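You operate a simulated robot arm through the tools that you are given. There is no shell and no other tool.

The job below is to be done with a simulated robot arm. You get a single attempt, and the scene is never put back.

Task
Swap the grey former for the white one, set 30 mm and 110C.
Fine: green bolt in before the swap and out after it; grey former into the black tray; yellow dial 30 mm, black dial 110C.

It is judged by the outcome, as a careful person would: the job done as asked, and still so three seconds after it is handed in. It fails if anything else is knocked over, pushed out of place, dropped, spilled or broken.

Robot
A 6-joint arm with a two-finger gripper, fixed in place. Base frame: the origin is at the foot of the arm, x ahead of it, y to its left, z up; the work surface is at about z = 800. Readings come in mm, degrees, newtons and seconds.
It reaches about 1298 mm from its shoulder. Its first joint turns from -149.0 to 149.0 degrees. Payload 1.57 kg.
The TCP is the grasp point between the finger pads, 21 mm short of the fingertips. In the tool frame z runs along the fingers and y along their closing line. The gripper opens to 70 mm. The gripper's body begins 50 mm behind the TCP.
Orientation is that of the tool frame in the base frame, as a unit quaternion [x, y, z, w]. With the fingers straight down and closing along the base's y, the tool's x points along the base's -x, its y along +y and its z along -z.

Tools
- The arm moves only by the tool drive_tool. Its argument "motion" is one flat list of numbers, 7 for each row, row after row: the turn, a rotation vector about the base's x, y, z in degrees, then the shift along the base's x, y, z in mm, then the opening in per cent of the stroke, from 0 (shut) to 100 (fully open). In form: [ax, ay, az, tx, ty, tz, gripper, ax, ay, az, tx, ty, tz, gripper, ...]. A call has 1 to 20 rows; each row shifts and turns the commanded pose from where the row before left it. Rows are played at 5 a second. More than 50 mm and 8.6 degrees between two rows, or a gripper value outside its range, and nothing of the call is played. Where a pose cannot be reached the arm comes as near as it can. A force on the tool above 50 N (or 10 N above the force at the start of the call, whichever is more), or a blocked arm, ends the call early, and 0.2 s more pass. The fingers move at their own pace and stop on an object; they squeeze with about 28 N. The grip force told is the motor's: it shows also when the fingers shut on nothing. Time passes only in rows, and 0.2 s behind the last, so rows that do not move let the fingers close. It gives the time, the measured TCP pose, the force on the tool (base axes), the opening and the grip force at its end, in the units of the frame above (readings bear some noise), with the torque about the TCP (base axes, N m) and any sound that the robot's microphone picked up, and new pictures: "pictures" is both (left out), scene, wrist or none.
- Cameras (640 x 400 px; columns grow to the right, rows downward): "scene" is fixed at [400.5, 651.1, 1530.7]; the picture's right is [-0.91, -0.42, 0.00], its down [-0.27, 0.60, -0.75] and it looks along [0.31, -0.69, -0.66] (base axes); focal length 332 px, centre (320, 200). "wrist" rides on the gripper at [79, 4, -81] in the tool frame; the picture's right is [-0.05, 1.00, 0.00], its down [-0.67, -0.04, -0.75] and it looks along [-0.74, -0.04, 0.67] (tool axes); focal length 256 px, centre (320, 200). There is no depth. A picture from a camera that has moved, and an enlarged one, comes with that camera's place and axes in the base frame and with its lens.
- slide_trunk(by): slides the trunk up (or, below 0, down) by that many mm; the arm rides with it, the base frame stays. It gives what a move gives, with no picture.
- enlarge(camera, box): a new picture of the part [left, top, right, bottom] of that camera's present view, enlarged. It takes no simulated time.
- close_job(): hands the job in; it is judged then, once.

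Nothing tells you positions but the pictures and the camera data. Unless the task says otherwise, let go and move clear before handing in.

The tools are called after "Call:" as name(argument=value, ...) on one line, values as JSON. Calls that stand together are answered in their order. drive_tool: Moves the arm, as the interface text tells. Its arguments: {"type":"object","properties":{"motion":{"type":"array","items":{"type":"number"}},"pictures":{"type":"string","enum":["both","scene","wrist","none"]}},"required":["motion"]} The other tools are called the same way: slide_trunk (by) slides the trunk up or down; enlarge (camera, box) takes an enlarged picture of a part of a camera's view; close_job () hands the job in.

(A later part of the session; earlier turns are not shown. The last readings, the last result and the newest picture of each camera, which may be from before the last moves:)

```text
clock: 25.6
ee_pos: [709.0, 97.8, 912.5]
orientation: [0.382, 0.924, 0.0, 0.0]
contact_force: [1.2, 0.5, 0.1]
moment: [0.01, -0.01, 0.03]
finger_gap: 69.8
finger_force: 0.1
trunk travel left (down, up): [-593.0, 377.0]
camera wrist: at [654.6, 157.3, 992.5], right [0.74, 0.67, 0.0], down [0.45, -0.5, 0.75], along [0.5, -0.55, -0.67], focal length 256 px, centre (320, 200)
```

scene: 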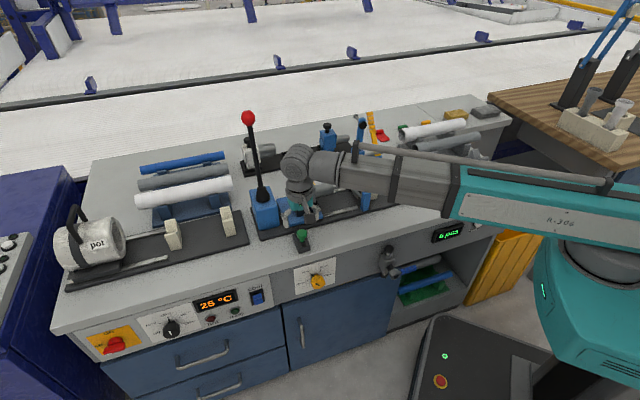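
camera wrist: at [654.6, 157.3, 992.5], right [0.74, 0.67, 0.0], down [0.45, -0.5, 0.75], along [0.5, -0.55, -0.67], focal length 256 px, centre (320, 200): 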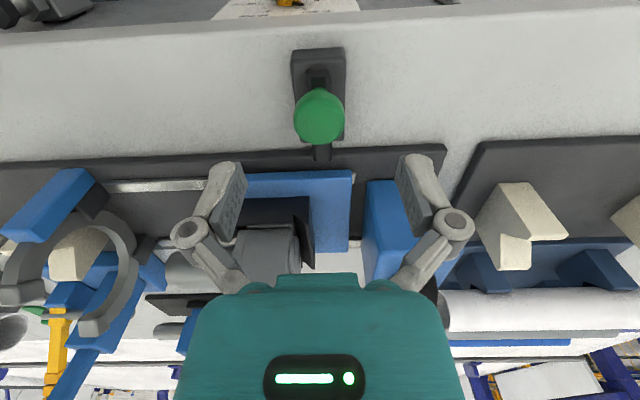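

The gripper is centred over the green knob. Lowering until the pads straddle it.

Call:
slide_trunk(by=-45)

Call:
drive_tool(motion=[0, 0, 0, 0, 0, 0, 100])

```text
clock: 26.5
ee_pos: [707.9, 98.2, 866.1]
orientation: [0.383, 0.924, 0.0, 0.0]
contact_force: [0.0, -0.8, 1.2]
moment: [0.01, 0.02, 0.0]
finger_gap: 70.0
finger_force: 0.1
trunk travel left (down, up): [-548.0, 422.0]
```

```text
clock: 26.9
ee_pos: [708.5, 98.3, 866.2]
orientation: [0.383, 0.924, 0.0, -0.001]
contact_force: [0.3, 0.0, 0.4]
moment: [0.02, 0.01, 0.01]
finger_gap: 69.9
finger_force: 0.1
trunk travel left (down, up): [-548.0, 422.0]
camera wrist: at [654.6, 157.3, 947.5], right [0.74, 0.67, 0.0], down [0.45, -0.5, 0.75], along [0.5, -0.55, -0.67], focal length 256 px, centre (320, 200)
```

scene: 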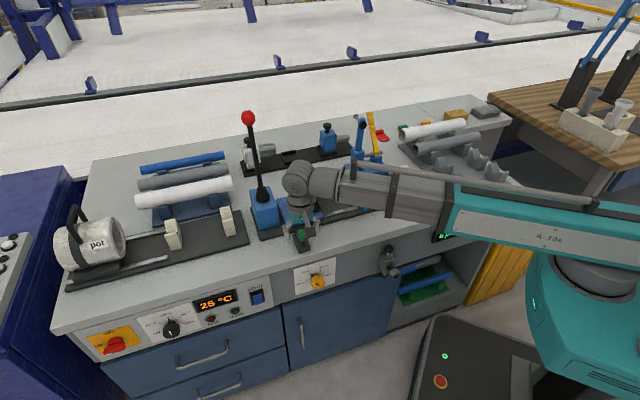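
wrist: 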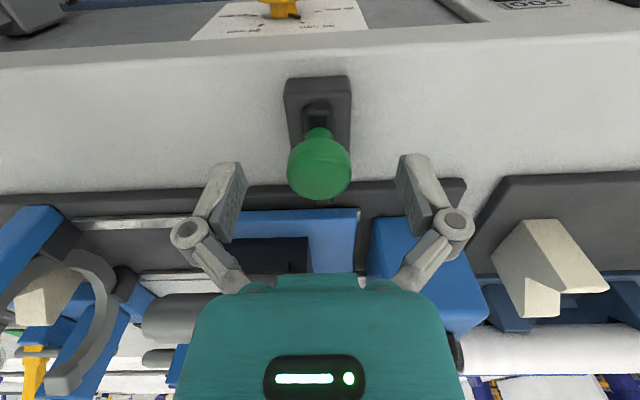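

Call:
slide_trunk(by=-11)

Call:
drive_tool(motion=[0, 0, 0, 0, 0, 0, 60, 0, 0, 0, 0, 0, 0, 46, 0, 0, 0, 0, 0, 0, 40, 0, 0, 0, 0, 0, 0, 30, 0, 0, 0, 0, 0, 0, 30])

```text
clock: 27.5
ee_pos: [707.6, 98.3, 855.3]
orientation: [0.382, 0.924, 0.0, 0.0]
contact_force: [-0.1, 0.1, 0.5]
moment: [0.01, 0.03, 0.0]
finger_gap: 69.6
finger_force: 0.2
trunk travel left (down, up): [-537.0, 433.0]
```

```text
clock: 28.7
ee_pos: [709.3, 97.6, 854.1]
orientation: [0.383, 0.924, 0.0, 0.0]
contact_force: [-2.9, -3.0, 0.5]
moment: [0.0, 0.05, -0.02]
finger_gap: 28.6
finger_force: 31.9
trunk travel left (down, up): [-537.0, 433.0]
camera wrist: at [654.3, 157.0, 936.6], right [0.74, 0.67, 0.0], down [0.45, -0.5, 0.75], along [0.5, -0.55, -0.67], focal length 256 px, centre (320, 200)
```

scene: 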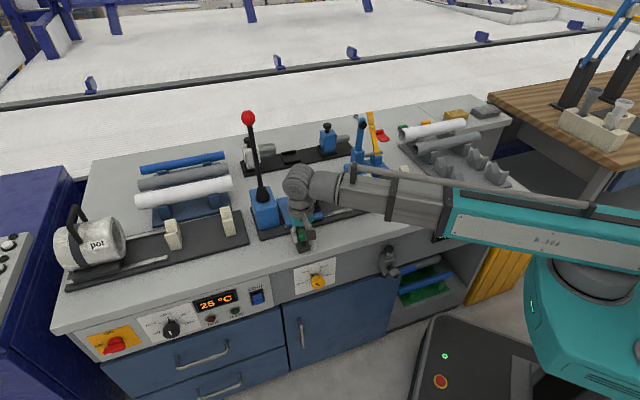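
wrist: 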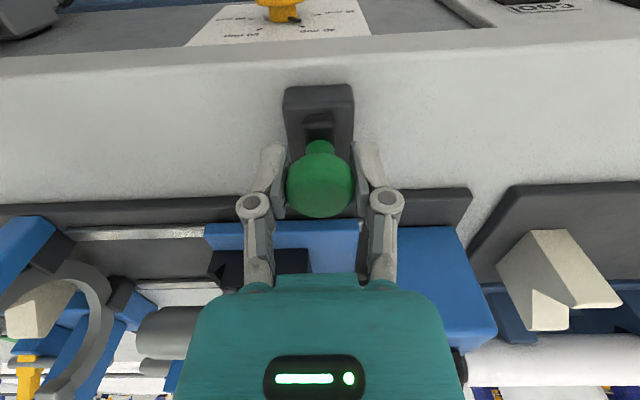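

The knob is gripped (28.6 mm). Now I push it in along the bench depth direction in small steps, watching force.

Call:
drive_tool(motion=[0, 0, 0, 2.12, -2.12, 0, 30, 0, 0, 0, 2.12, -2.12, 0, 30, 0, 0, 0, 2.12, -2.12, 0, 30, 0, 0, 0, 2.12, -2.12, 0, 30])

```text
clock: 29.7
ee_pos: [716.8, 90.3, 855.8]
orientation: [0.383, 0.924, 0.0, 0.001]
contact_force: [-3.6, -2.3, -1.6]
moment: [0.15, 0.06, 0.0]
finger_gap: 28.7
finger_force: 32.4
trunk travel left (down, up): [-537.0, 433.0]
camera wrist: at [662.4, 148.9, 936.6], right [0.74, 0.67, 0.0], down [0.45, -0.5, 0.75], along [0.5, -0.55, -0.67], focal length 256 px, centre (320, 200)
```

scene: 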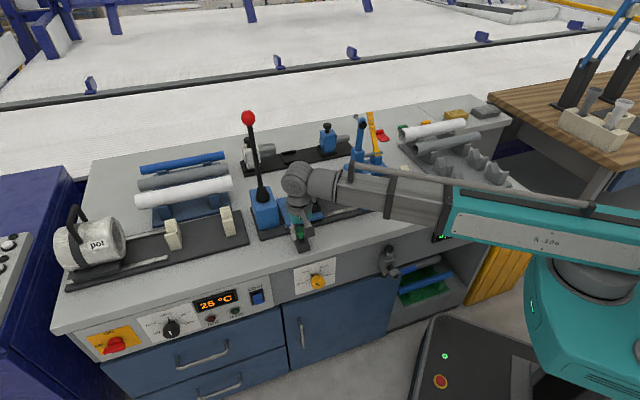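
wrist: 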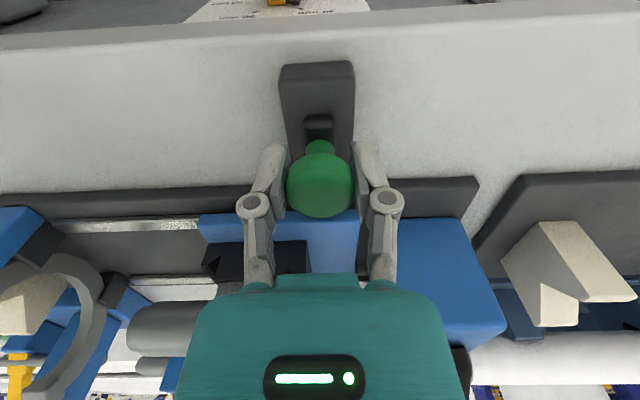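

Call:
drive_tool(motion=[0, 0, 0, 1.41, -1.41, 0, 30, 0, 0, 0, 1.41, -1.41, 0, 30, 0, 0, 0, 1.41, -1.41, 0, 30], pictures="wrist")

Call:
drive_tool(motion=[0, 0, 0, 1.41, -1.41, 0, 30, 0, 0, 0, 1.41, -1.41, 0, 30], pictures="wrist")

```text
clock: 30.5
ee_pos: [721.6, 85.9, 856.0]
orientation: [0.382, 0.924, 0.0, 0.0]
contact_force: [-5.0, -4.0, -2.4]
moment: [0.11, 0.03, -0.05]
finger_gap: 28.7
finger_force: 31.8
trunk travel left (down, up): [-537.0, 433.0]
camera wrist: at [667.3, 144.1, 936.6], right [0.74, 0.67, 0.0], down [0.45, -0.5, 0.75], along [0.5, -0.55, -0.67], focal length 256 px, centre (320, 200)
```

wrist: 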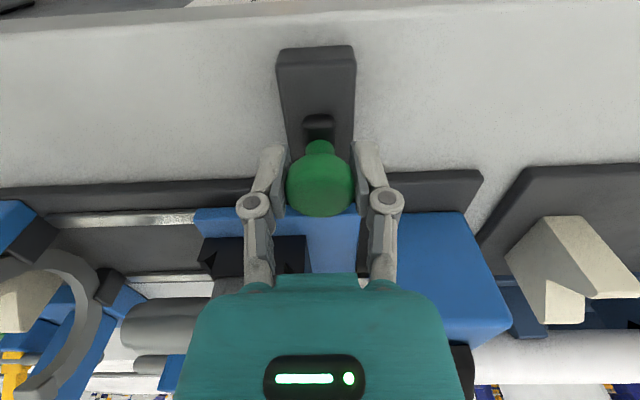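

```text
clock: 31.1
ee_pos: [723.2, 82.8, 855.6]
orientation: [0.383, 0.924, -0.001, 0.001]
contact_force: [-4.3, -5.5, -1.3]
moment: [0.02, 0.14, 0.01]
finger_gap: 28.6
finger_force: 31.8
trunk travel left (down, up): [-537.0, 433.0]
camera wrist: at [670.1, 141.2, 936.6], right [0.74, 0.67, 0.0], down [0.45, -0.5, 0.75], along [0.5, -0.55, -0.67], focal length 256 px, centre (320, 200)
```

wrist: 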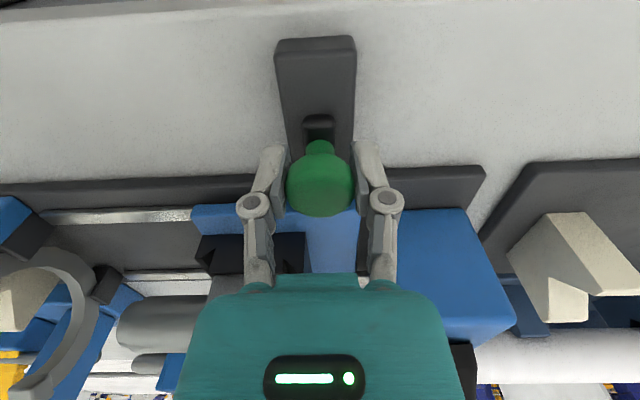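

Call:
drive_tool(motion=[0, 0, 0, 1.41, -1.41, 0, 30, 0, 0, 0, 1.41, -1.41, 0, 30], pictures="wrist")

Call:
enlarge(camera="scene", box=[270, 205, 334, 250])

```text
clock: 31.7
ee_pos: [726.4, 81.9, 856.5]
orientation: [0.382, 0.924, 0.0, 0.0]
contact_force: [-13.8, -1.3, -8.9]
moment: [-0.57, -0.59, -0.05]
finger_gap: 28.5
finger_force: 32.0
trunk travel left (down, up): [-537.0, 433.0]
camera wrist: at [672.0, 139.3, 936.7], right [0.74, 0.67, 0.0], down [0.45, -0.5, 0.74], along [0.5, -0.55, -0.67], focal length 256 px, centre (320, 200)
```

wrist: 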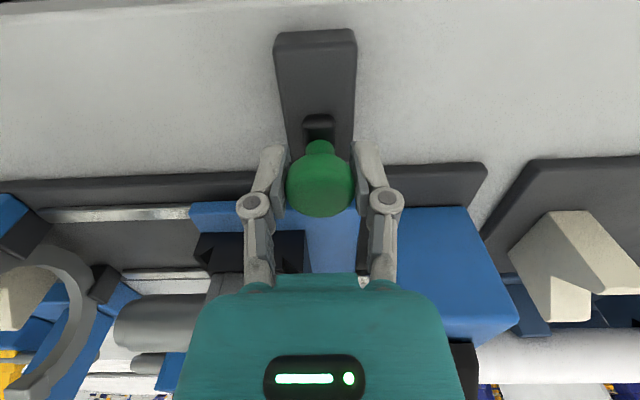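

```text
8.89 times, centred on (302, 228) of scene
camera zoom: at [400.5, 651.1, 1530.7], right [-0.91, -0.42, 0.0], down [-0.27, 0.6, -0.75], along [0.31, -0.69, -0.66], focal length 2949 px, centre (480, -44)
```

zoom: 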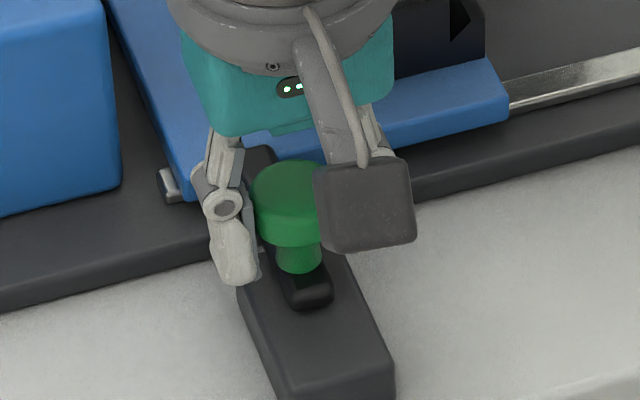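

Resistance is starting at about 24 mm of travel. One more small push to see whether this is the end stop.

Call:
drive_tool(motion=[0, 0, 0, 1.0, -1.0, 0, 30, 0, 0, 0, 0, 0, 0, 30], pictures="wrist")

Call:
enlarge(camera="wrist", box=[260, 20, 380, 240])

```text
clock: 32.3
ee_pos: [726.7, 80.2, 856.1]
orientation: [0.383, 0.924, 0.0, -0.001]
contact_force: [-25.0, 4.1, -14.4]
moment: [0.07, 0.05, -0.06]
finger_gap: 29.0
finger_force: 32.2
trunk travel left (down, up): [-537.0, 433.0]
camera wrist: at [672.5, 138.9, 937.1], right [0.74, 0.67, 0.0], down [0.45, -0.5, 0.74], along [0.5, -0.55, -0.67], focal length 256 px, centre (320, 200)
```

wrist: 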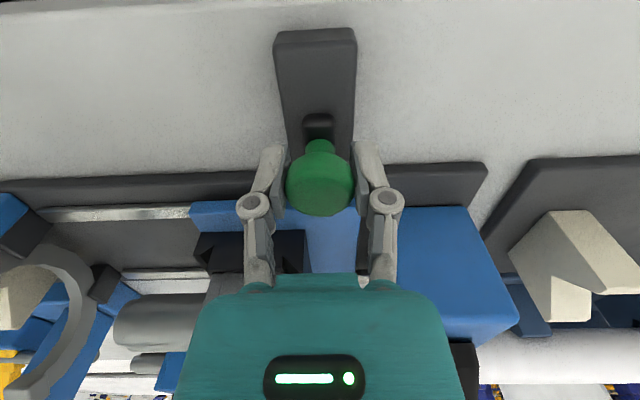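

```text
1.82 times, centred on (320, 130) of wrist
camera zoom: at [672.5, 138.9, 937.1], right [0.74, 0.67, 0.0], down [0.45, -0.5, 0.74], along [0.5, -0.55, -0.67], focal length 465 px, centre (320, 327)
```

zoom: 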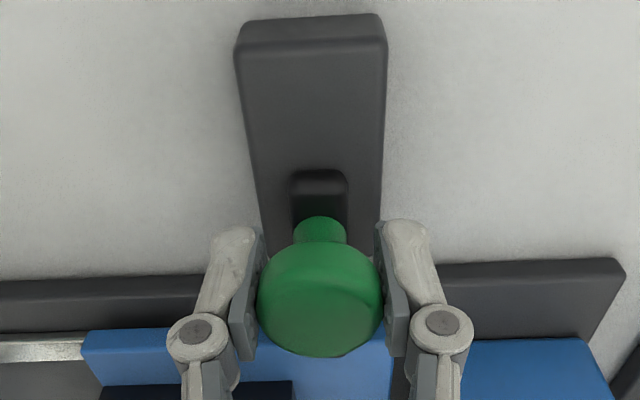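

A firm stop: the bolt is fully in. I'll relax the push, open the fingers and raise clear.

Call:
drive_tool(motion=[0, 0, 0, -1.0, 1.0, 0, 30, 0, 0, 0, 0, 0, 0, 60, 0, 0, 0, 0, 0, 0, 90, 0, 0, 0, 0, 0, 0, 90], pictures="none")

Call:
slide_trunk(by=60)

Call:
drive_tool(motion=[0, 0, 0, 0, 0, 0, 100])

Call:
enlarge(camera="wrist", box=[240, 20, 400, 180])

```text
clock: 33.3
ee_pos: [727.3, 79.7, 855.5]
orientation: [0.383, 0.924, 0.0, 0.001]
contact_force: [0.1, 0.2, 0.2]
moment: [0.02, 0.01, -0.03]
finger_gap: 63.0
finger_force: 0.1
trunk travel left (down, up): [-537.0, 433.0]
```

```text
clock: 34.3
ee_pos: [727.3, 80.5, 915.2]
orientation: [0.383, 0.924, 0.0, 0.0]
contact_force: [0.8, 0.7, 0.1]
moment: [0.07, 0.02, 0.0]
finger_gap: 62.9
finger_force: 0.1
trunk travel left (down, up): [-597.0, 373.0]
```

```text
clock: 34.7
ee_pos: [725.7, 80.6, 915.0]
orientation: [0.383, 0.924, 0.0, 0.0]
contact_force: [0.4, 0.0, -0.1]
moment: [0.0, 0.01, -0.01]
finger_gap: 69.8
finger_force: 0.1
trunk travel left (down, up): [-597.0, 373.0]
camera wrist: at [673.0, 139.4, 996.5], right [0.74, 0.67, 0.0], down [0.45, -0.5, 0.75], along [0.5, -0.55, -0.67], focal length 256 px, centre (320, 200)
```

scene: 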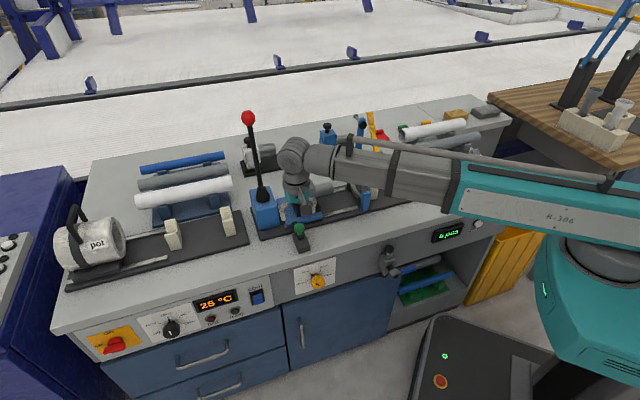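
wrist: 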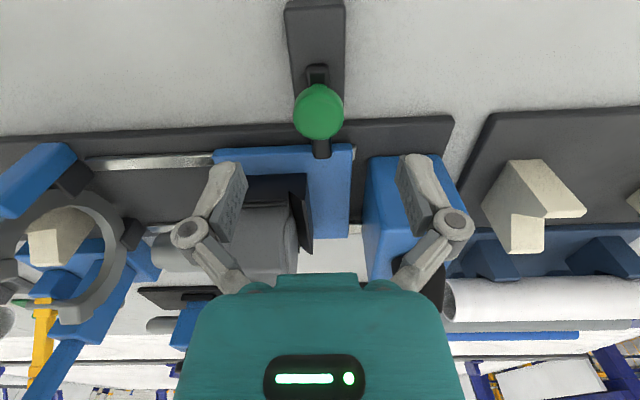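

```text
2.50 times, centred on (320, 100) of wrist
camera zoom: at [673.0, 139.4, 996.5], right [0.74, 0.67, 0.0], down [0.45, -0.5, 0.75], along [0.5, -0.55, -0.67], focal length 640 px, centre (320, 450)
```

zoom: 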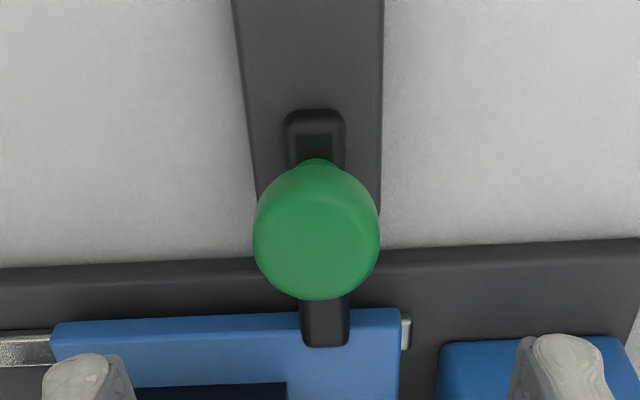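

The bolt now sits over the carriage plate. Next I raise and move above the grey former's black knob (estimated s≈517, d≈569, top z≈942) to check alignment.

Call:
slide_trunk(by=95)

Call:
drive_tool(motion=[0, 0, 0, 10.7, -29.4, 0, 100, 0, 0, 0, 10.7, -29.4, 0, 100, 0, 0, 0, 10.7, -29.4, 0, 100, 0, 0, 0, 10.6, -29.5, 0, 100, 0, 0, 0, 0, 0, 0, 100])

```text
clock: 36.0
ee_pos: [726.7, 79.9, 1010.6]
orientation: [0.382, 0.924, 0.001, 0.0]
contact_force: [0.0, 0.4, 0.3]
moment: [-0.02, 0.01, -0.04]
finger_gap: 70.2
finger_force: 0.0
trunk travel left (down, up): [-692.0, 278.0]
```

```text
clock: 37.2
ee_pos: [770.1, -37.4, 1010.2]
orientation: [0.383, 0.924, 0.0, -0.001]
contact_force: [0.4, 0.7, -1.2]
moment: [-0.01, -0.01, 0.0]
finger_gap: 70.2
finger_force: 0.1
trunk travel left (down, up): [-692.0, 278.0]
camera wrist: at [716.4, 22.0, 1091.5], right [0.74, 0.67, 0.0], down [0.45, -0.5, 0.75], along [0.5, -0.55, -0.67], focal length 256 px, centre (320, 200)
```

scene: 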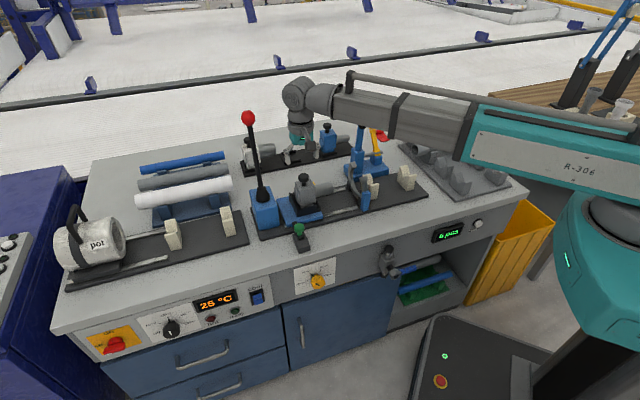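
wrist: 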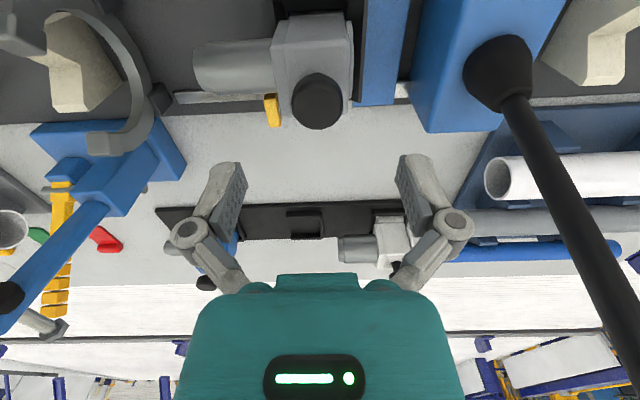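

Call:
enlarge(camera="wrist", box=[270, 60, 370, 140])

Call:
enlarge(camera="wrist", box=[150, 180, 450, 300])

Call:
enlarge(camera="wrist", box=[200, 0, 440, 140])

```text
5.00 times, centred on (320, 100) of wrist
camera zoom: at [716.4, 22.0, 1091.5], right [0.74, 0.67, 0.0], down [0.45, -0.5, 0.75], along [0.5, -0.55, -0.67], focal length 1280 px, centre (320, 700)
```

zoom: 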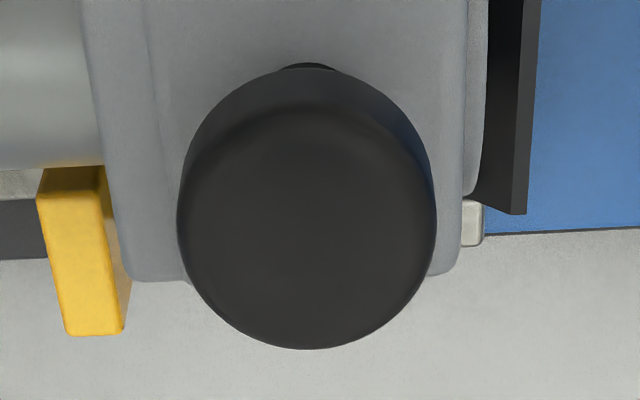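

```text
2.13 times, centred on (300, 240) of wrist
camera zoom: at [716.4, 22.0, 1091.5], right [0.74, 0.67, 0.0], down [0.45, -0.5, 0.75], along [0.5, -0.55, -0.67], focal length 546 px, centre (363, 115)
```

zoom: 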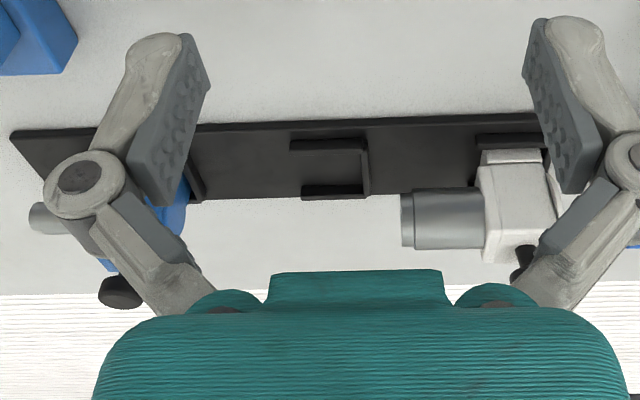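

```text
2.67 times, centred on (320, 70) of wrist
camera zoom: at [716.4, 22.0, 1091.5], right [0.74, 0.67, 0.0], down [0.45, -0.5, 0.75], along [0.5, -0.55, -0.67], focal length 683 px, centre (320, 547)
```

zoom: 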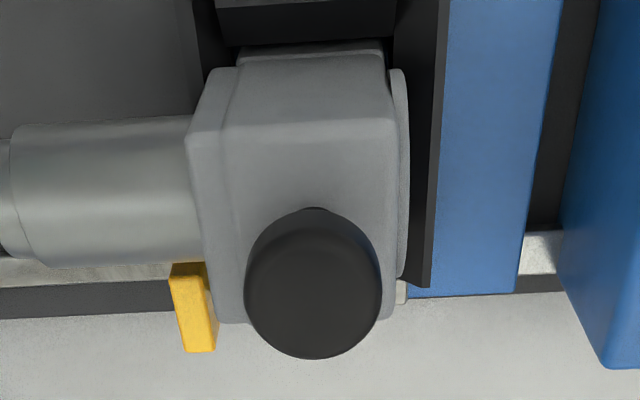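

The knob centre is 1–2 mm off the TCP; I'll correct and lower in two steps.

Call:
drive_tool(motion=[0, 0, 0, -2.05, -0.2, 0, 100, 0, 0, 0, 0, 0, 0, 100], pictures="none")

Call:
slide_trunk(by=-60)

Call:
drive_tool(motion=[0, 0, 0, 0, 0, 0, 100])

Call:
enlarge(camera="scene", box=[270, 150, 350, 220])

```text
clock: 37.8
ee_pos: [768.1, -36.7, 1010.9]
orientation: [0.383, 0.924, 0.0, 0.0]
contact_force: [-0.4, 1.1, 0.2]
moment: [0.02, 0.04, -0.02]
finger_gap: 70.2
finger_force: 0.1
trunk travel left (down, up): [-692.0, 278.0]
```

```text
clock: 38.8
ee_pos: [767.2, -37.6, 949.9]
orientation: [0.382, 0.924, -0.001, 0.0]
contact_force: [-0.2, -0.2, 0.5]
moment: [0.0, 0.0, 0.01]
finger_gap: 69.9
finger_force: 0.0
trunk travel left (down, up): [-632.0, 338.0]
```

```text
clock: 39.2
ee_pos: [768.7, -36.2, 950.5]
orientation: [0.382, 0.924, 0.0, 0.0]
contact_force: [0.3, 0.7, -1.6]
moment: [-0.03, 0.01, 0.02]
finger_gap: 69.9
finger_force: 0.0
trunk travel left (down, up): [-632.0, 338.0]
camera wrist: at [714.0, 22.3, 1031.5], right [0.74, 0.67, 0.0], down [0.45, -0.5, 0.75], along [0.5, -0.55, -0.67], focal length 256 px, centre (320, 200)
```

scene: 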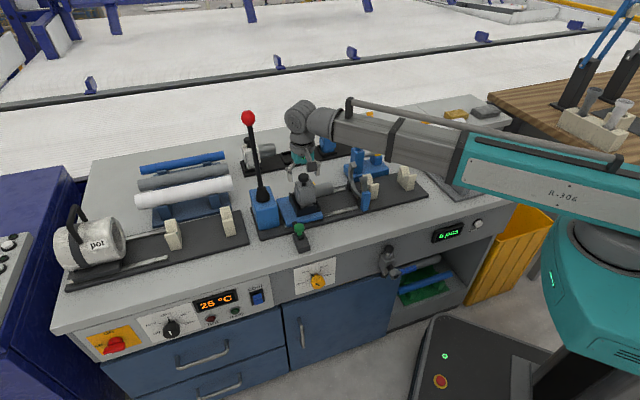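
wrist: 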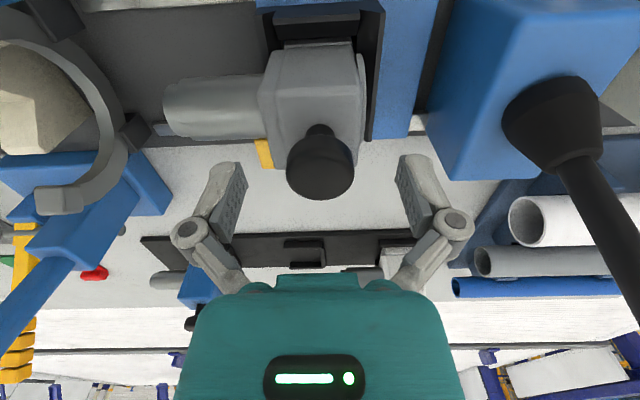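

```text
5.71 times, centred on (310, 185) of scene
camera zoom: at [400.5, 651.1, 1530.7], right [-0.91, -0.42, 0.0], down [-0.27, 0.6, -0.75], along [0.31, -0.69, -0.66], focal length 1896 px, centre (377, 286)
```

zoom: 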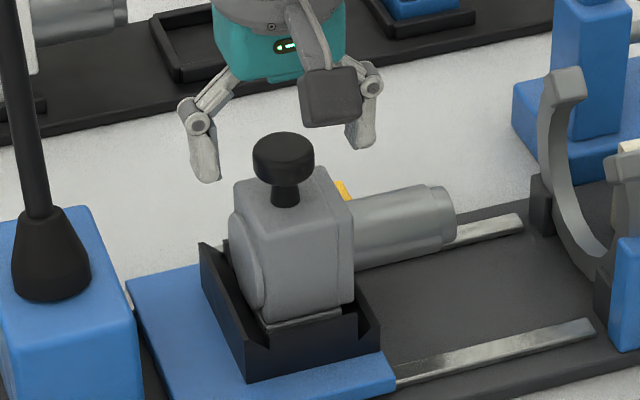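

Call:
slide_trunk(by=-12)

Call:
drive_tool(motion=[0, 0, 0, 0, 0, 0, 70, 0, 0, 0, 0, 0, 0, 52, 0, 0, 0, 0, 0, 0, 46, 0, 0, 0, 0, 0, 0, 35, 0, 0, 0, 0, 0, 0, 35])

Call:
enlarge(camera="scene", box=[270, 150, 350, 220])

```text
clock: 39.8
ee_pos: [768.6, -36.8, 938.6]
orientation: [0.382, 0.924, 0.0, 0.0]
contact_force: [1.2, 0.2, 0.5]
moment: [0.02, 0.02, -0.02]
finger_gap: 70.0
finger_force: 0.1
trunk travel left (down, up): [-620.0, 350.0]
```

```text
clock: 41.0
ee_pos: [767.9, -36.7, 938.1]
orientation: [0.382, 0.924, -0.001, 0.001]
contact_force: [0.3, 0.2, 1.7]
moment: [0.02, 0.04, 0.0]
finger_gap: 30.4
finger_force: 28.5
trunk travel left (down, up): [-620.0, 350.0]
camera wrist: at [714.0, 22.3, 1019.5], right [0.74, 0.67, 0.0], down [0.45, -0.5, 0.75], along [0.5, -0.55, -0.67], focal length 256 px, centre (320, 200)
```

scene: 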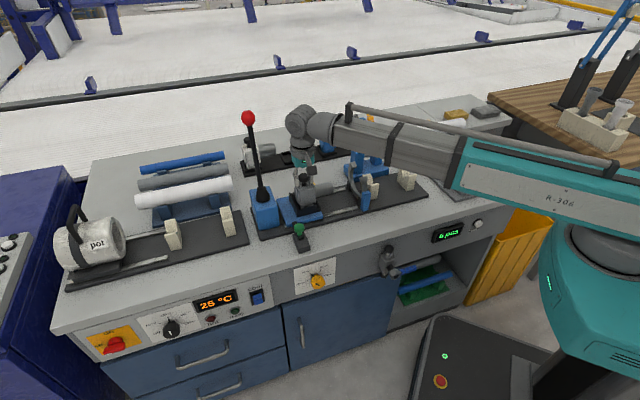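
wrist: 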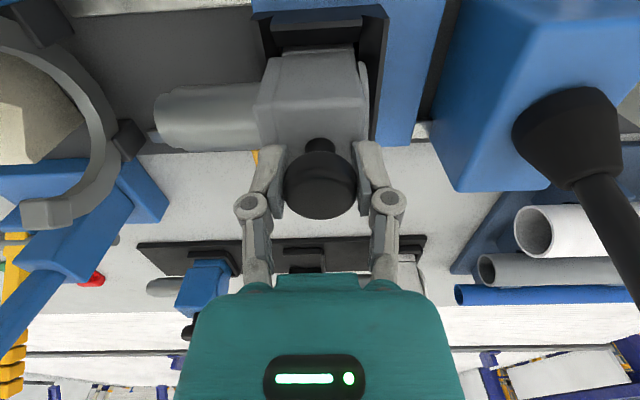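

```text
5.71 times, centred on (310, 185) of scene
camera zoom: at [400.5, 651.1, 1530.7], right [-0.91, -0.42, 0.0], down [-0.27, 0.6, -0.75], along [0.31, -0.69, -0.66], focal length 1896 px, centre (377, 286)
```

zoom: 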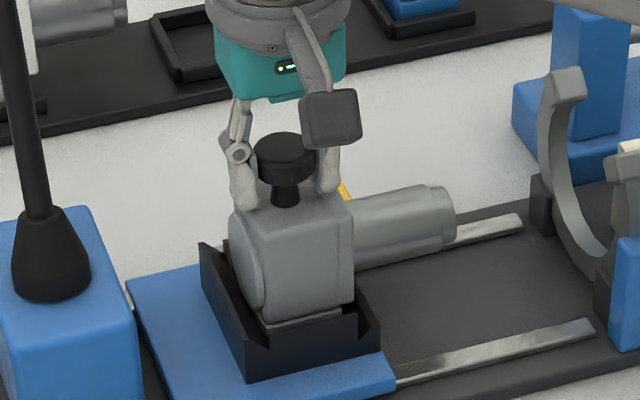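

The knob is held (30.4 mm). I'll lift a few millimetres to see whether the former comes free or is latched.

Call:
slide_trunk(by=4)

Call:
drive_tool(motion=[0, 0, 0, 0, 0, 0, 35])

Call:
enlarge(camera="scene", box=[270, 150, 350, 220])

```text
clock: 41.5
ee_pos: [767.6, -37.1, 942.4]
orientation: [0.383, 0.924, 0.0, 0.0]
contact_force: [0.4, -0.2, -4.8]
moment: [0.01, -0.03, -0.01]
finger_gap: 30.4
finger_force: 28.3
trunk travel left (down, up): [-624.0, 346.0]
```

```text
clock: 41.9
ee_pos: [768.0, -36.4, 941.5]
orientation: [0.383, 0.924, 0.0, 0.0]
contact_force: [0.4, -0.1, -5.0]
moment: [0.01, -0.01, -0.01]
finger_gap: 30.6
finger_force: 27.9
trunk travel left (down, up): [-624.0, 346.0]
camera wrist: at [714.3, 22.3, 1023.2], right [0.74, 0.67, 0.0], down [0.45, -0.5, 0.75], along [0.5, -0.55, -0.67], focal length 256 px, centre (320, 200)
```

scene: 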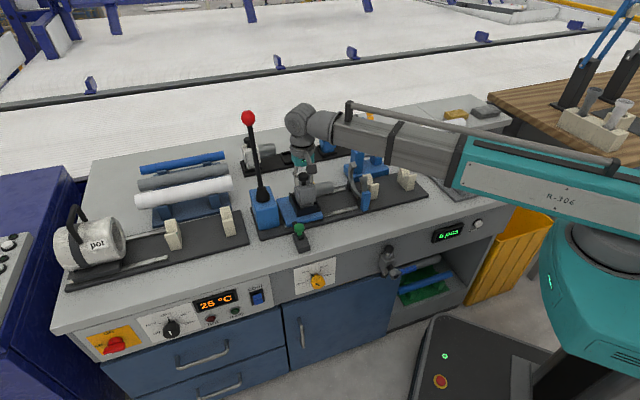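
wrist: 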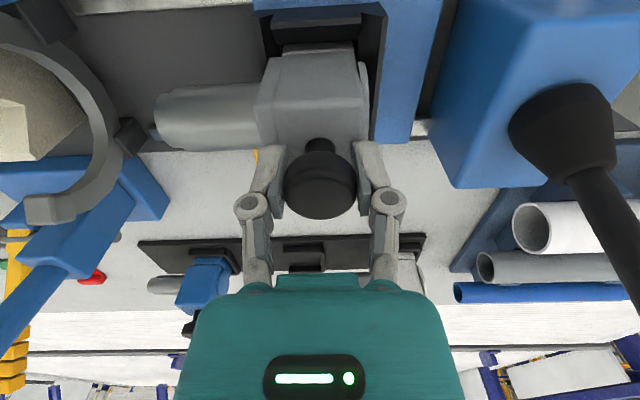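

```text
5.71 times, centred on (310, 185) of scene
camera zoom: at [400.5, 651.1, 1530.7], right [-0.91, -0.42, 0.0], down [-0.27, 0.6, -0.75], along [0.31, -0.69, -0.66], focal length 1896 px, centre (377, 286)
```

zoom: 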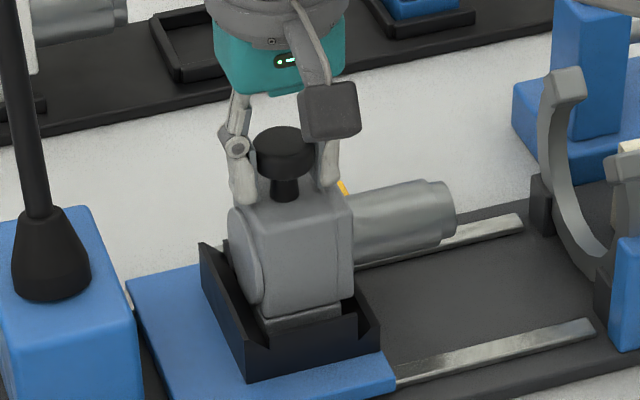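

It's coming up with about 5 N (its weight). I continue slowly.

Call:
slide_trunk(by=8)

Call:
enlarge(camera="scene", box=[270, 150, 350, 220])

```text
clock: 42.5
ee_pos: [768.3, -36.8, 950.6]
orientation: [0.383, 0.924, 0.001, 0.0]
contact_force: [-0.7, 0.3, -4.5]
moment: [0.02, 0.03, 0.02]
finger_gap: 30.6
finger_force: 28.1
trunk travel left (down, up): [-632.0, 338.0]
```

```text
5.71 times, centred on (310, 185) of scene
camera zoom: at [400.5, 651.1, 1530.7], right [-0.91, -0.42, 0.0], down [-0.27, 0.6, -0.75], along [0.31, -0.69, -0.66], focal length 1896 px, centre (377, 286)
```

zoom: 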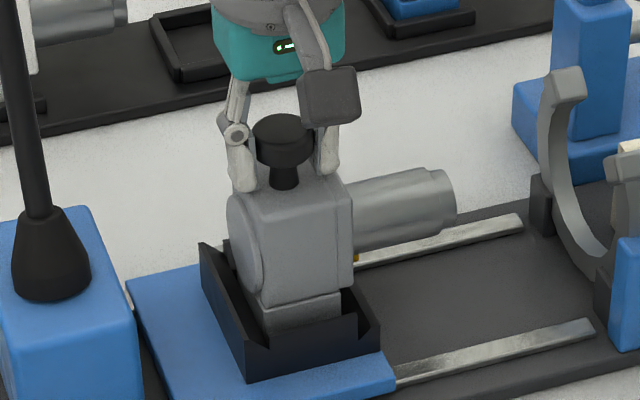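

The former lifts freely. I'll raise it well clear, then measure the tray seats with the fixed camera at high zoom.

Call:
slide_trunk(by=60)

Call:
drive_tool(motion=[0, 0, 0, 0, 0, 0, 35])

Call:
enlarge(camera="scene", box=[270, 135, 318, 175])

Call:
enlarge(camera="scene", box=[234, 130, 282, 175])

Call:
enlarge(camera="scene", box=[306, 115, 354, 160])

Call:
enlarge(camera="scene", box=[270, 130, 350, 220])

```text
clock: 43.5
ee_pos: [768.6, -37.0, 1009.4]
orientation: [0.383, 0.924, 0.0, -0.001]
contact_force: [-0.1, 0.2, -5.3]
moment: [0.02, 0.01, 0.01]
finger_gap: 30.8
finger_force: 27.5
trunk travel left (down, up): [-692.0, 278.0]
```

```text
clock: 43.9
ee_pos: [767.1, -36.9, 1010.5]
orientation: [0.383, 0.924, 0.001, 0.0]
contact_force: [0.1, -0.4, -4.6]
moment: [0.05, -0.01, -0.04]
finger_gap: 30.3
finger_force: 28.1
trunk travel left (down, up): [-692.0, 278.0]
camera wrist: at [714.4, 22.3, 1091.2], right [0.74, 0.67, 0.0], down [0.45, -0.5, 0.75], along [0.5, -0.55, -0.67], focal length 256 px, centre (320, 200)
```

scene: 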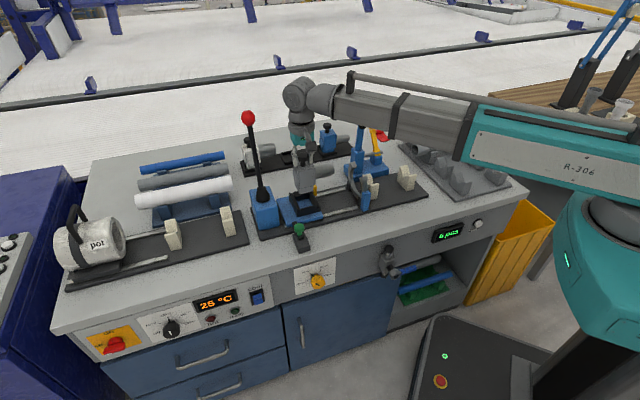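
wrist: 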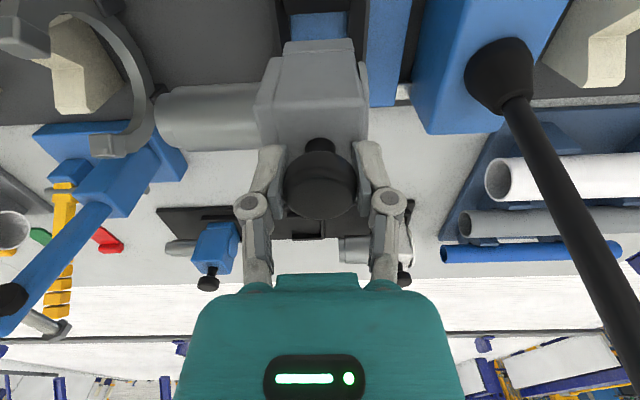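

```text
10.00 times, centred on (294, 155) of scene
camera zoom: at [400.5, 651.1, 1530.7], right [-0.91, -0.42, 0.0], down [-0.27, 0.6, -0.75], along [0.31, -0.69, -0.66], focal length 3317 px, centre (580, 650)
```

zoom: 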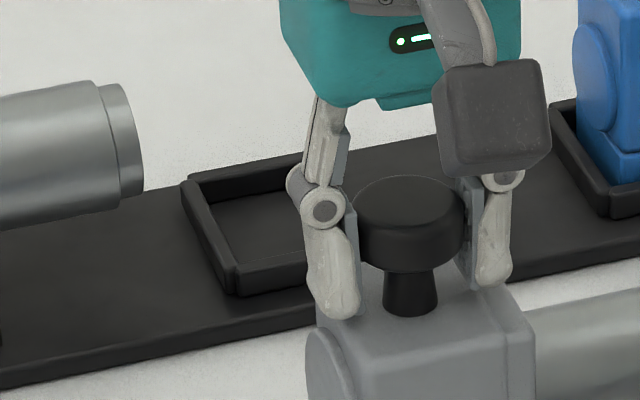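

```text
8.89 times, centred on (258, 152) of scene
camera zoom: at [400.5, 651.1, 1530.7], right [-0.91, -0.42, 0.0], down [-0.27, 0.6, -0.75], along [0.31, -0.69, -0.66], focal length 2949 px, centre (871, 622)
```

zoom: 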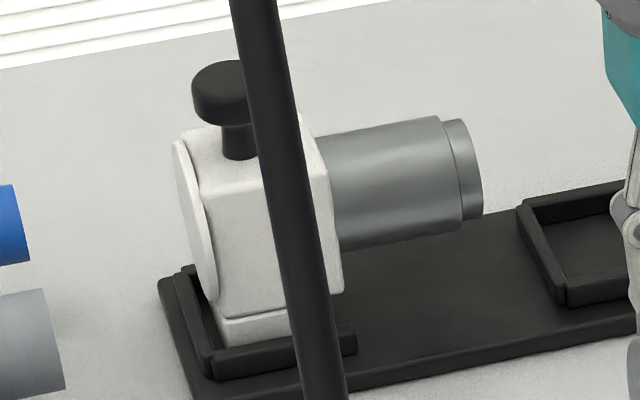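

```text
8.89 times, centred on (330, 138) of scene
camera zoom: at [400.5, 651.1, 1530.7], right [-0.91, -0.42, 0.0], down [-0.27, 0.6, -0.75], along [0.31, -0.69, -0.66], focal length 2949 px, centre (231, 756)
```

zoom: 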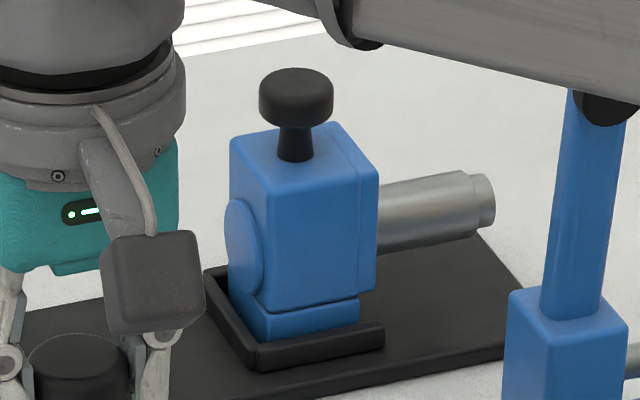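

```text
4.44 times, centred on (310, 175) of scene
camera zoom: at [400.5, 651.1, 1530.7], right [-0.91, -0.42, 0.0], down [-0.27, 0.6, -0.75], along [0.31, -0.69, -0.66], focal length 1474 px, centre (364, 311)
```

zoom: 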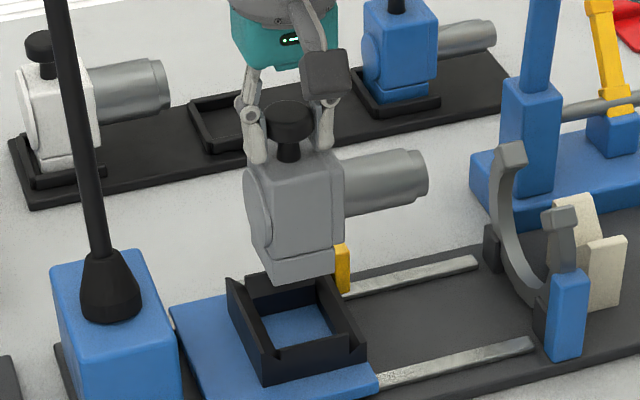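

Tray seats are 150 mm apart along the bench; the empty seat's knob position should be about s≈476.7, d≈868 with the former resting ≈19 mm lower than in the holder. I'll carry the grey former there at height.

Call:
drive_tool(motion=[0, 0, 0, 8, -10.5, 0, 35, 0, 0, 0, 15, -19.6, 0, 35, 0, 0, 0, 16, -21, 0, 35, 0, 0, 0, 16, -21, 0, 35, 0, 0, 0, 16, -21, 0, 35, 0, 0, 0, 16, -21, 0, 35, 0, 0, 0, 16, -21, 0, 35, 0, 0, 0, 16, -21, 0, 35, 0, 0, 0, 16, -21, 0, 35, 0, 0, 0, 16, -21, 0, 35, 0, 0, 0, 16, -21, 0, 35, 0, 0, 0, 10.4, -13.5, 0, 35, 0, 0, 0, 6, -7.5, 0, 35, 0, 0, 0, 0, 0, 0, 35])

Call:
enlarge(camera="scene", box=[260, 90, 340, 180])

```text
clock: 46.9
ee_pos: [953.2, -276.6, 1009.5]
orientation: [0.382, 0.924, 0.0, 0.0]
contact_force: [-0.2, -0.4, -4.5]
moment: [0.04, 0.0, 0.02]
finger_gap: 30.5
finger_force: 28.4
trunk travel left (down, up): [-692.0, 278.0]
camera wrist: at [899.3, -218.3, 1090.9], right [0.74, 0.67, 0.0], down [0.45, -0.5, 0.75], along [0.5, -0.55, -0.67], focal length 256 px, centre (320, 200)
```

scene: 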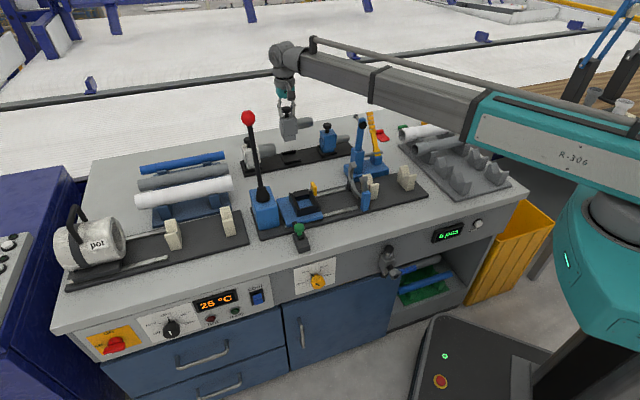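
wrist: 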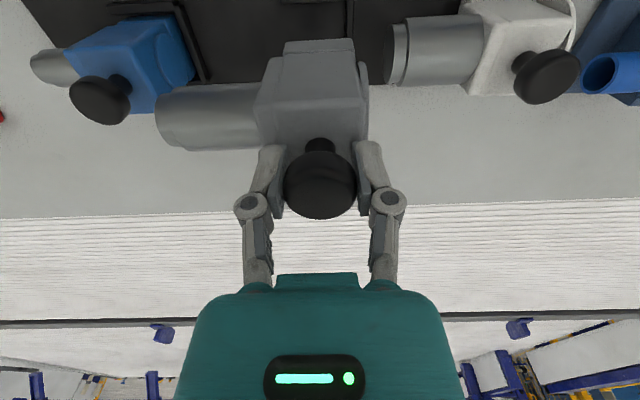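

```text
4.44 times, centred on (300, 135) of scene
camera zoom: at [400.5, 651.1, 1530.7], right [-0.91, -0.42, 0.0], down [-0.27, 0.6, -0.75], along [0.31, -0.69, -0.66], focal length 1474 px, centre (409, 489)
```

zoom: 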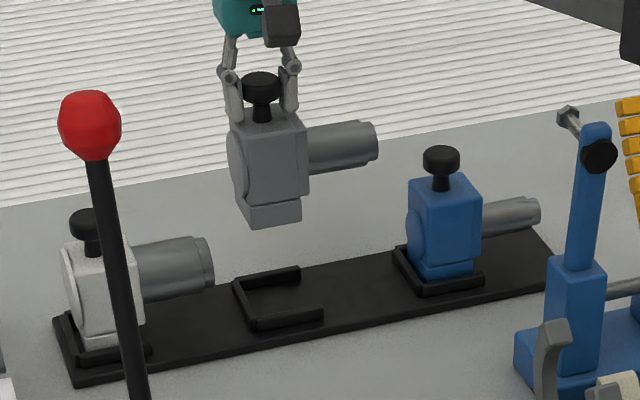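

Call:
enlarge(camera="wrist", box=[480, 0, 640, 120])

Call:
enlarge(camera="wrist", box=[30, 0, 210, 140])

Call:
enlarge(camera="wrist", box=[180, 0, 420, 160])

```text
3.33 times, centred on (560, 60) of wrist
camera zoom: at [899.3, -218.3, 1090.9], right [0.74, 0.67, 0.0], down [0.45, -0.5, 0.75], along [0.5, -0.55, -0.67], focal length 853 px, centre (-480, 667)
```

zoom: 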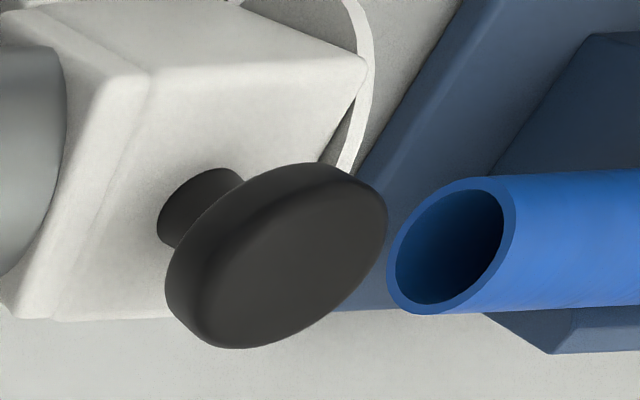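

```text
2.86 times, centred on (120, 70) of wrist
camera zoom: at [899.3, -218.3, 1090.9], right [0.74, 0.67, 0.0], down [0.45, -0.5, 0.75], along [0.5, -0.55, -0.67], focal length 731 px, centre (891, 571)
```

zoom: 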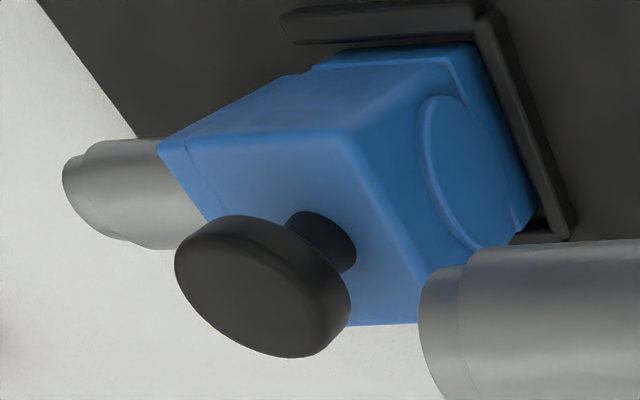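

```text
2.50 times, centred on (300, 80) of wrist
camera zoom: at [899.3, -218.3, 1090.9], right [0.74, 0.67, 0.0], down [0.45, -0.5, 0.75], along [0.5, -0.55, -0.67], focal length 640 px, centre (370, 500)
```

zoom: 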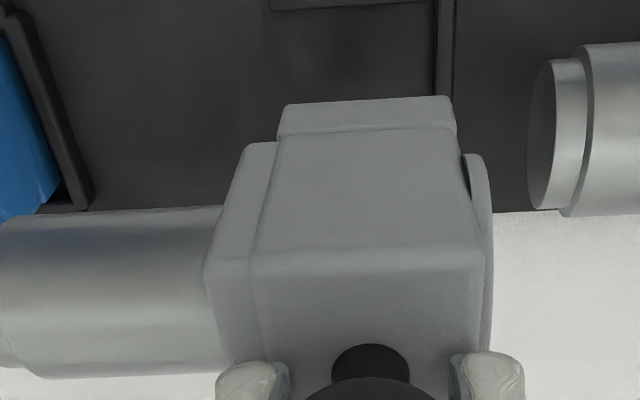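

Wrist view gives white knob ≈ (626.3, 867.3) and blue ≈ (323.9, 868.0), so the middle seat's knob belongs near (475.7, 867.7). Small correction, then lower to just above the rim and check visually.

Call:
drive_tool(motion=[0, 0, 0, -2.2, 0.8, 0, 35, 0, 0, 0, 0, 0, 0, 35], pictures="none")

Call:
slide_trunk(by=-65)

Call:
drive_tool(motion=[0, 0, 0, 0, 0, 0, 35], pictures="wrist")

Call:
enlarge(camera="scene", box=[270, 115, 326, 175])

Call:
enlarge(camera="wrist", box=[180, 0, 420, 160])

```text
clock: 47.5
ee_pos: [951.3, -276.1, 1009.6]
orientation: [0.383, 0.924, 0.001, -0.001]
contact_force: [0.7, 0.2, -5.5]
moment: [0.04, -0.04, 0.0]
finger_gap: 30.4
finger_force: 28.1
trunk travel left (down, up): [-692.0, 278.0]
```

```text
clock: 48.5
ee_pos: [950.8, -276.2, 945.1]
orientation: [0.382, 0.924, 0.0, 0.0]
contact_force: [-1.0, -0.3, -4.8]
moment: [0.0, -0.04, 0.01]
finger_gap: 30.3
finger_force: 27.8
trunk travel left (down, up): [-627.0, 343.0]
```

```text
clock: 48.9
ee_pos: [950.3, -276.2, 945.2]
orientation: [0.383, 0.924, 0.0, 0.0]
contact_force: [0.1, -0.1, -4.5]
moment: [0.03, 0.0, -0.02]
finger_gap: 30.6
finger_force: 28.1
trunk travel left (down, up): [-627.0, 343.0]
camera wrist: at [896.4, -217.3, 1026.0], right [0.74, 0.67, 0.0], down [0.45, -0.5, 0.75], along [0.5, -0.55, -0.67], focal length 256 px, centre (320, 200)
```

wrist: 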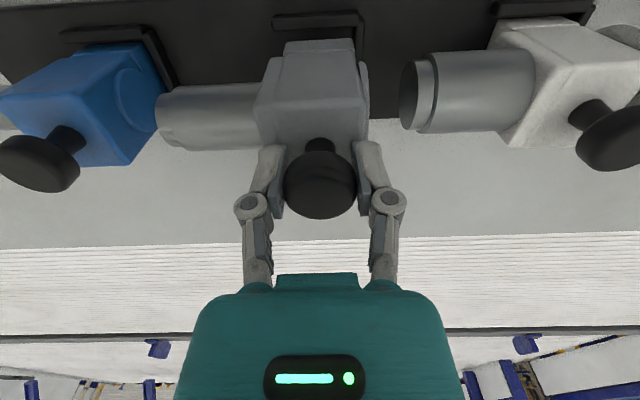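

```text
6.67 times, centred on (298, 145) of scene
camera zoom: at [400.5, 651.1, 1530.7], right [-0.91, -0.42, 0.0], down [-0.27, 0.6, -0.75], along [0.31, -0.69, -0.66], focal length 2212 px, centre (467, 567)
```

zoom: 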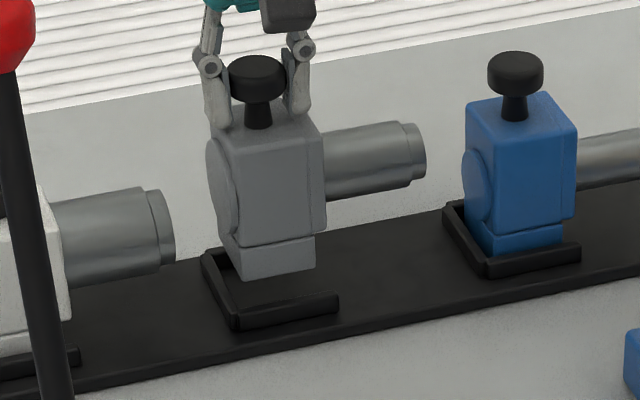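

```text
2.50 times, centred on (300, 80) of wrist
camera zoom: at [896.4, -217.3, 1026.0], right [0.74, 0.67, 0.0], down [0.45, -0.5, 0.75], along [0.5, -0.55, -0.67], focal length 640 px, centre (370, 500)
```

zoom: 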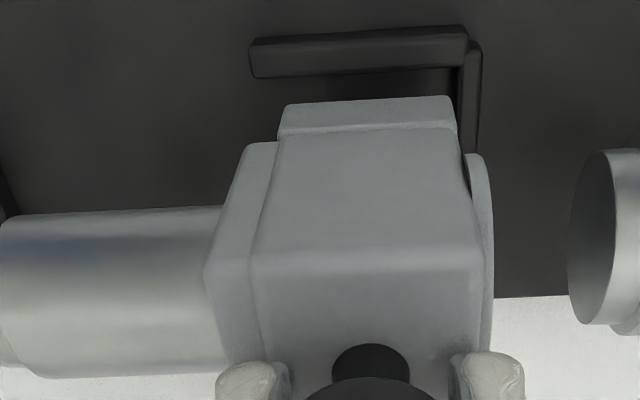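

The foot is within the U on all sides (≈2.6 mm gaps front and side). Lowering in small steps and watching the force for contact.

Call:
slide_trunk(by=-18)

Call:
enlarge(camera="scene", box=[270, 125, 318, 175])

```text
clock: 49.5
ee_pos: [950.3, -276.8, 926.5]
orientation: [0.383, 0.924, 0.0, 0.0]
contact_force: [0.1, 0.1, -5.1]
moment: [0.03, -0.02, -0.02]
finger_gap: 30.5
finger_force: 28.1
trunk travel left (down, up): [-609.0, 361.0]
```

```text
8.00 times, centred on (294, 150) of scene
camera zoom: at [400.5, 651.1, 1530.7], right [-0.91, -0.42, 0.0], down [-0.27, 0.6, -0.75], along [0.31, -0.69, -0.66], focal length 2654 px, centre (528, 600)
```

zoom: 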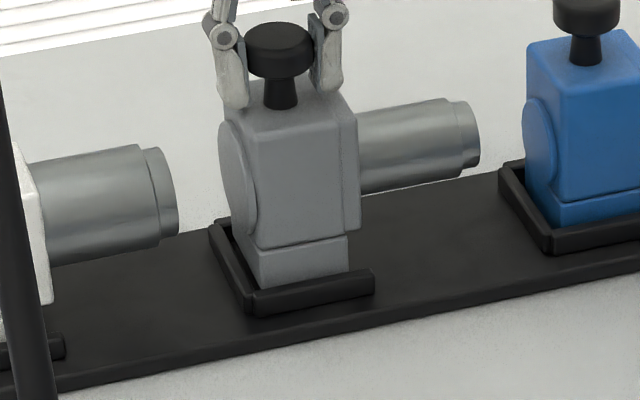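

Call:
slide_trunk(by=-4)

Call:
slide_trunk(by=-2)

Call:
slide_trunk(by=-1)

```text
clock: 50.1
ee_pos: [949.4, -276.1, 922.9]
orientation: [0.384, 0.924, 0.0, 0.0]
contact_force: [0.4, -0.2, -5.1]
moment: [0.05, -0.02, 0.01]
finger_gap: 30.4
finger_force: 28.2
trunk travel left (down, up): [-605.0, 365.0]
```

```text
clock: 50.6
ee_pos: [950.3, -275.2, 920.6]
orientation: [0.383, 0.924, 0.0, 0.0]
contact_force: [0.1, -0.3, -4.2]
moment: [0.02, -0.04, 0.0]
finger_gap: 30.5
finger_force: 28.3
trunk travel left (down, up): [-603.0, 367.0]
```

```text
clock: 51.1
ee_pos: [951.2, -275.5, 919.0]
orientation: [0.383, 0.924, 0.001, 0.0]
contact_force: [-0.2, 0.1, -5.7]
moment: [0.02, -0.04, -0.01]
finger_gap: 30.5
finger_force: 27.9
trunk travel left (down, up): [-602.0, 368.0]
```

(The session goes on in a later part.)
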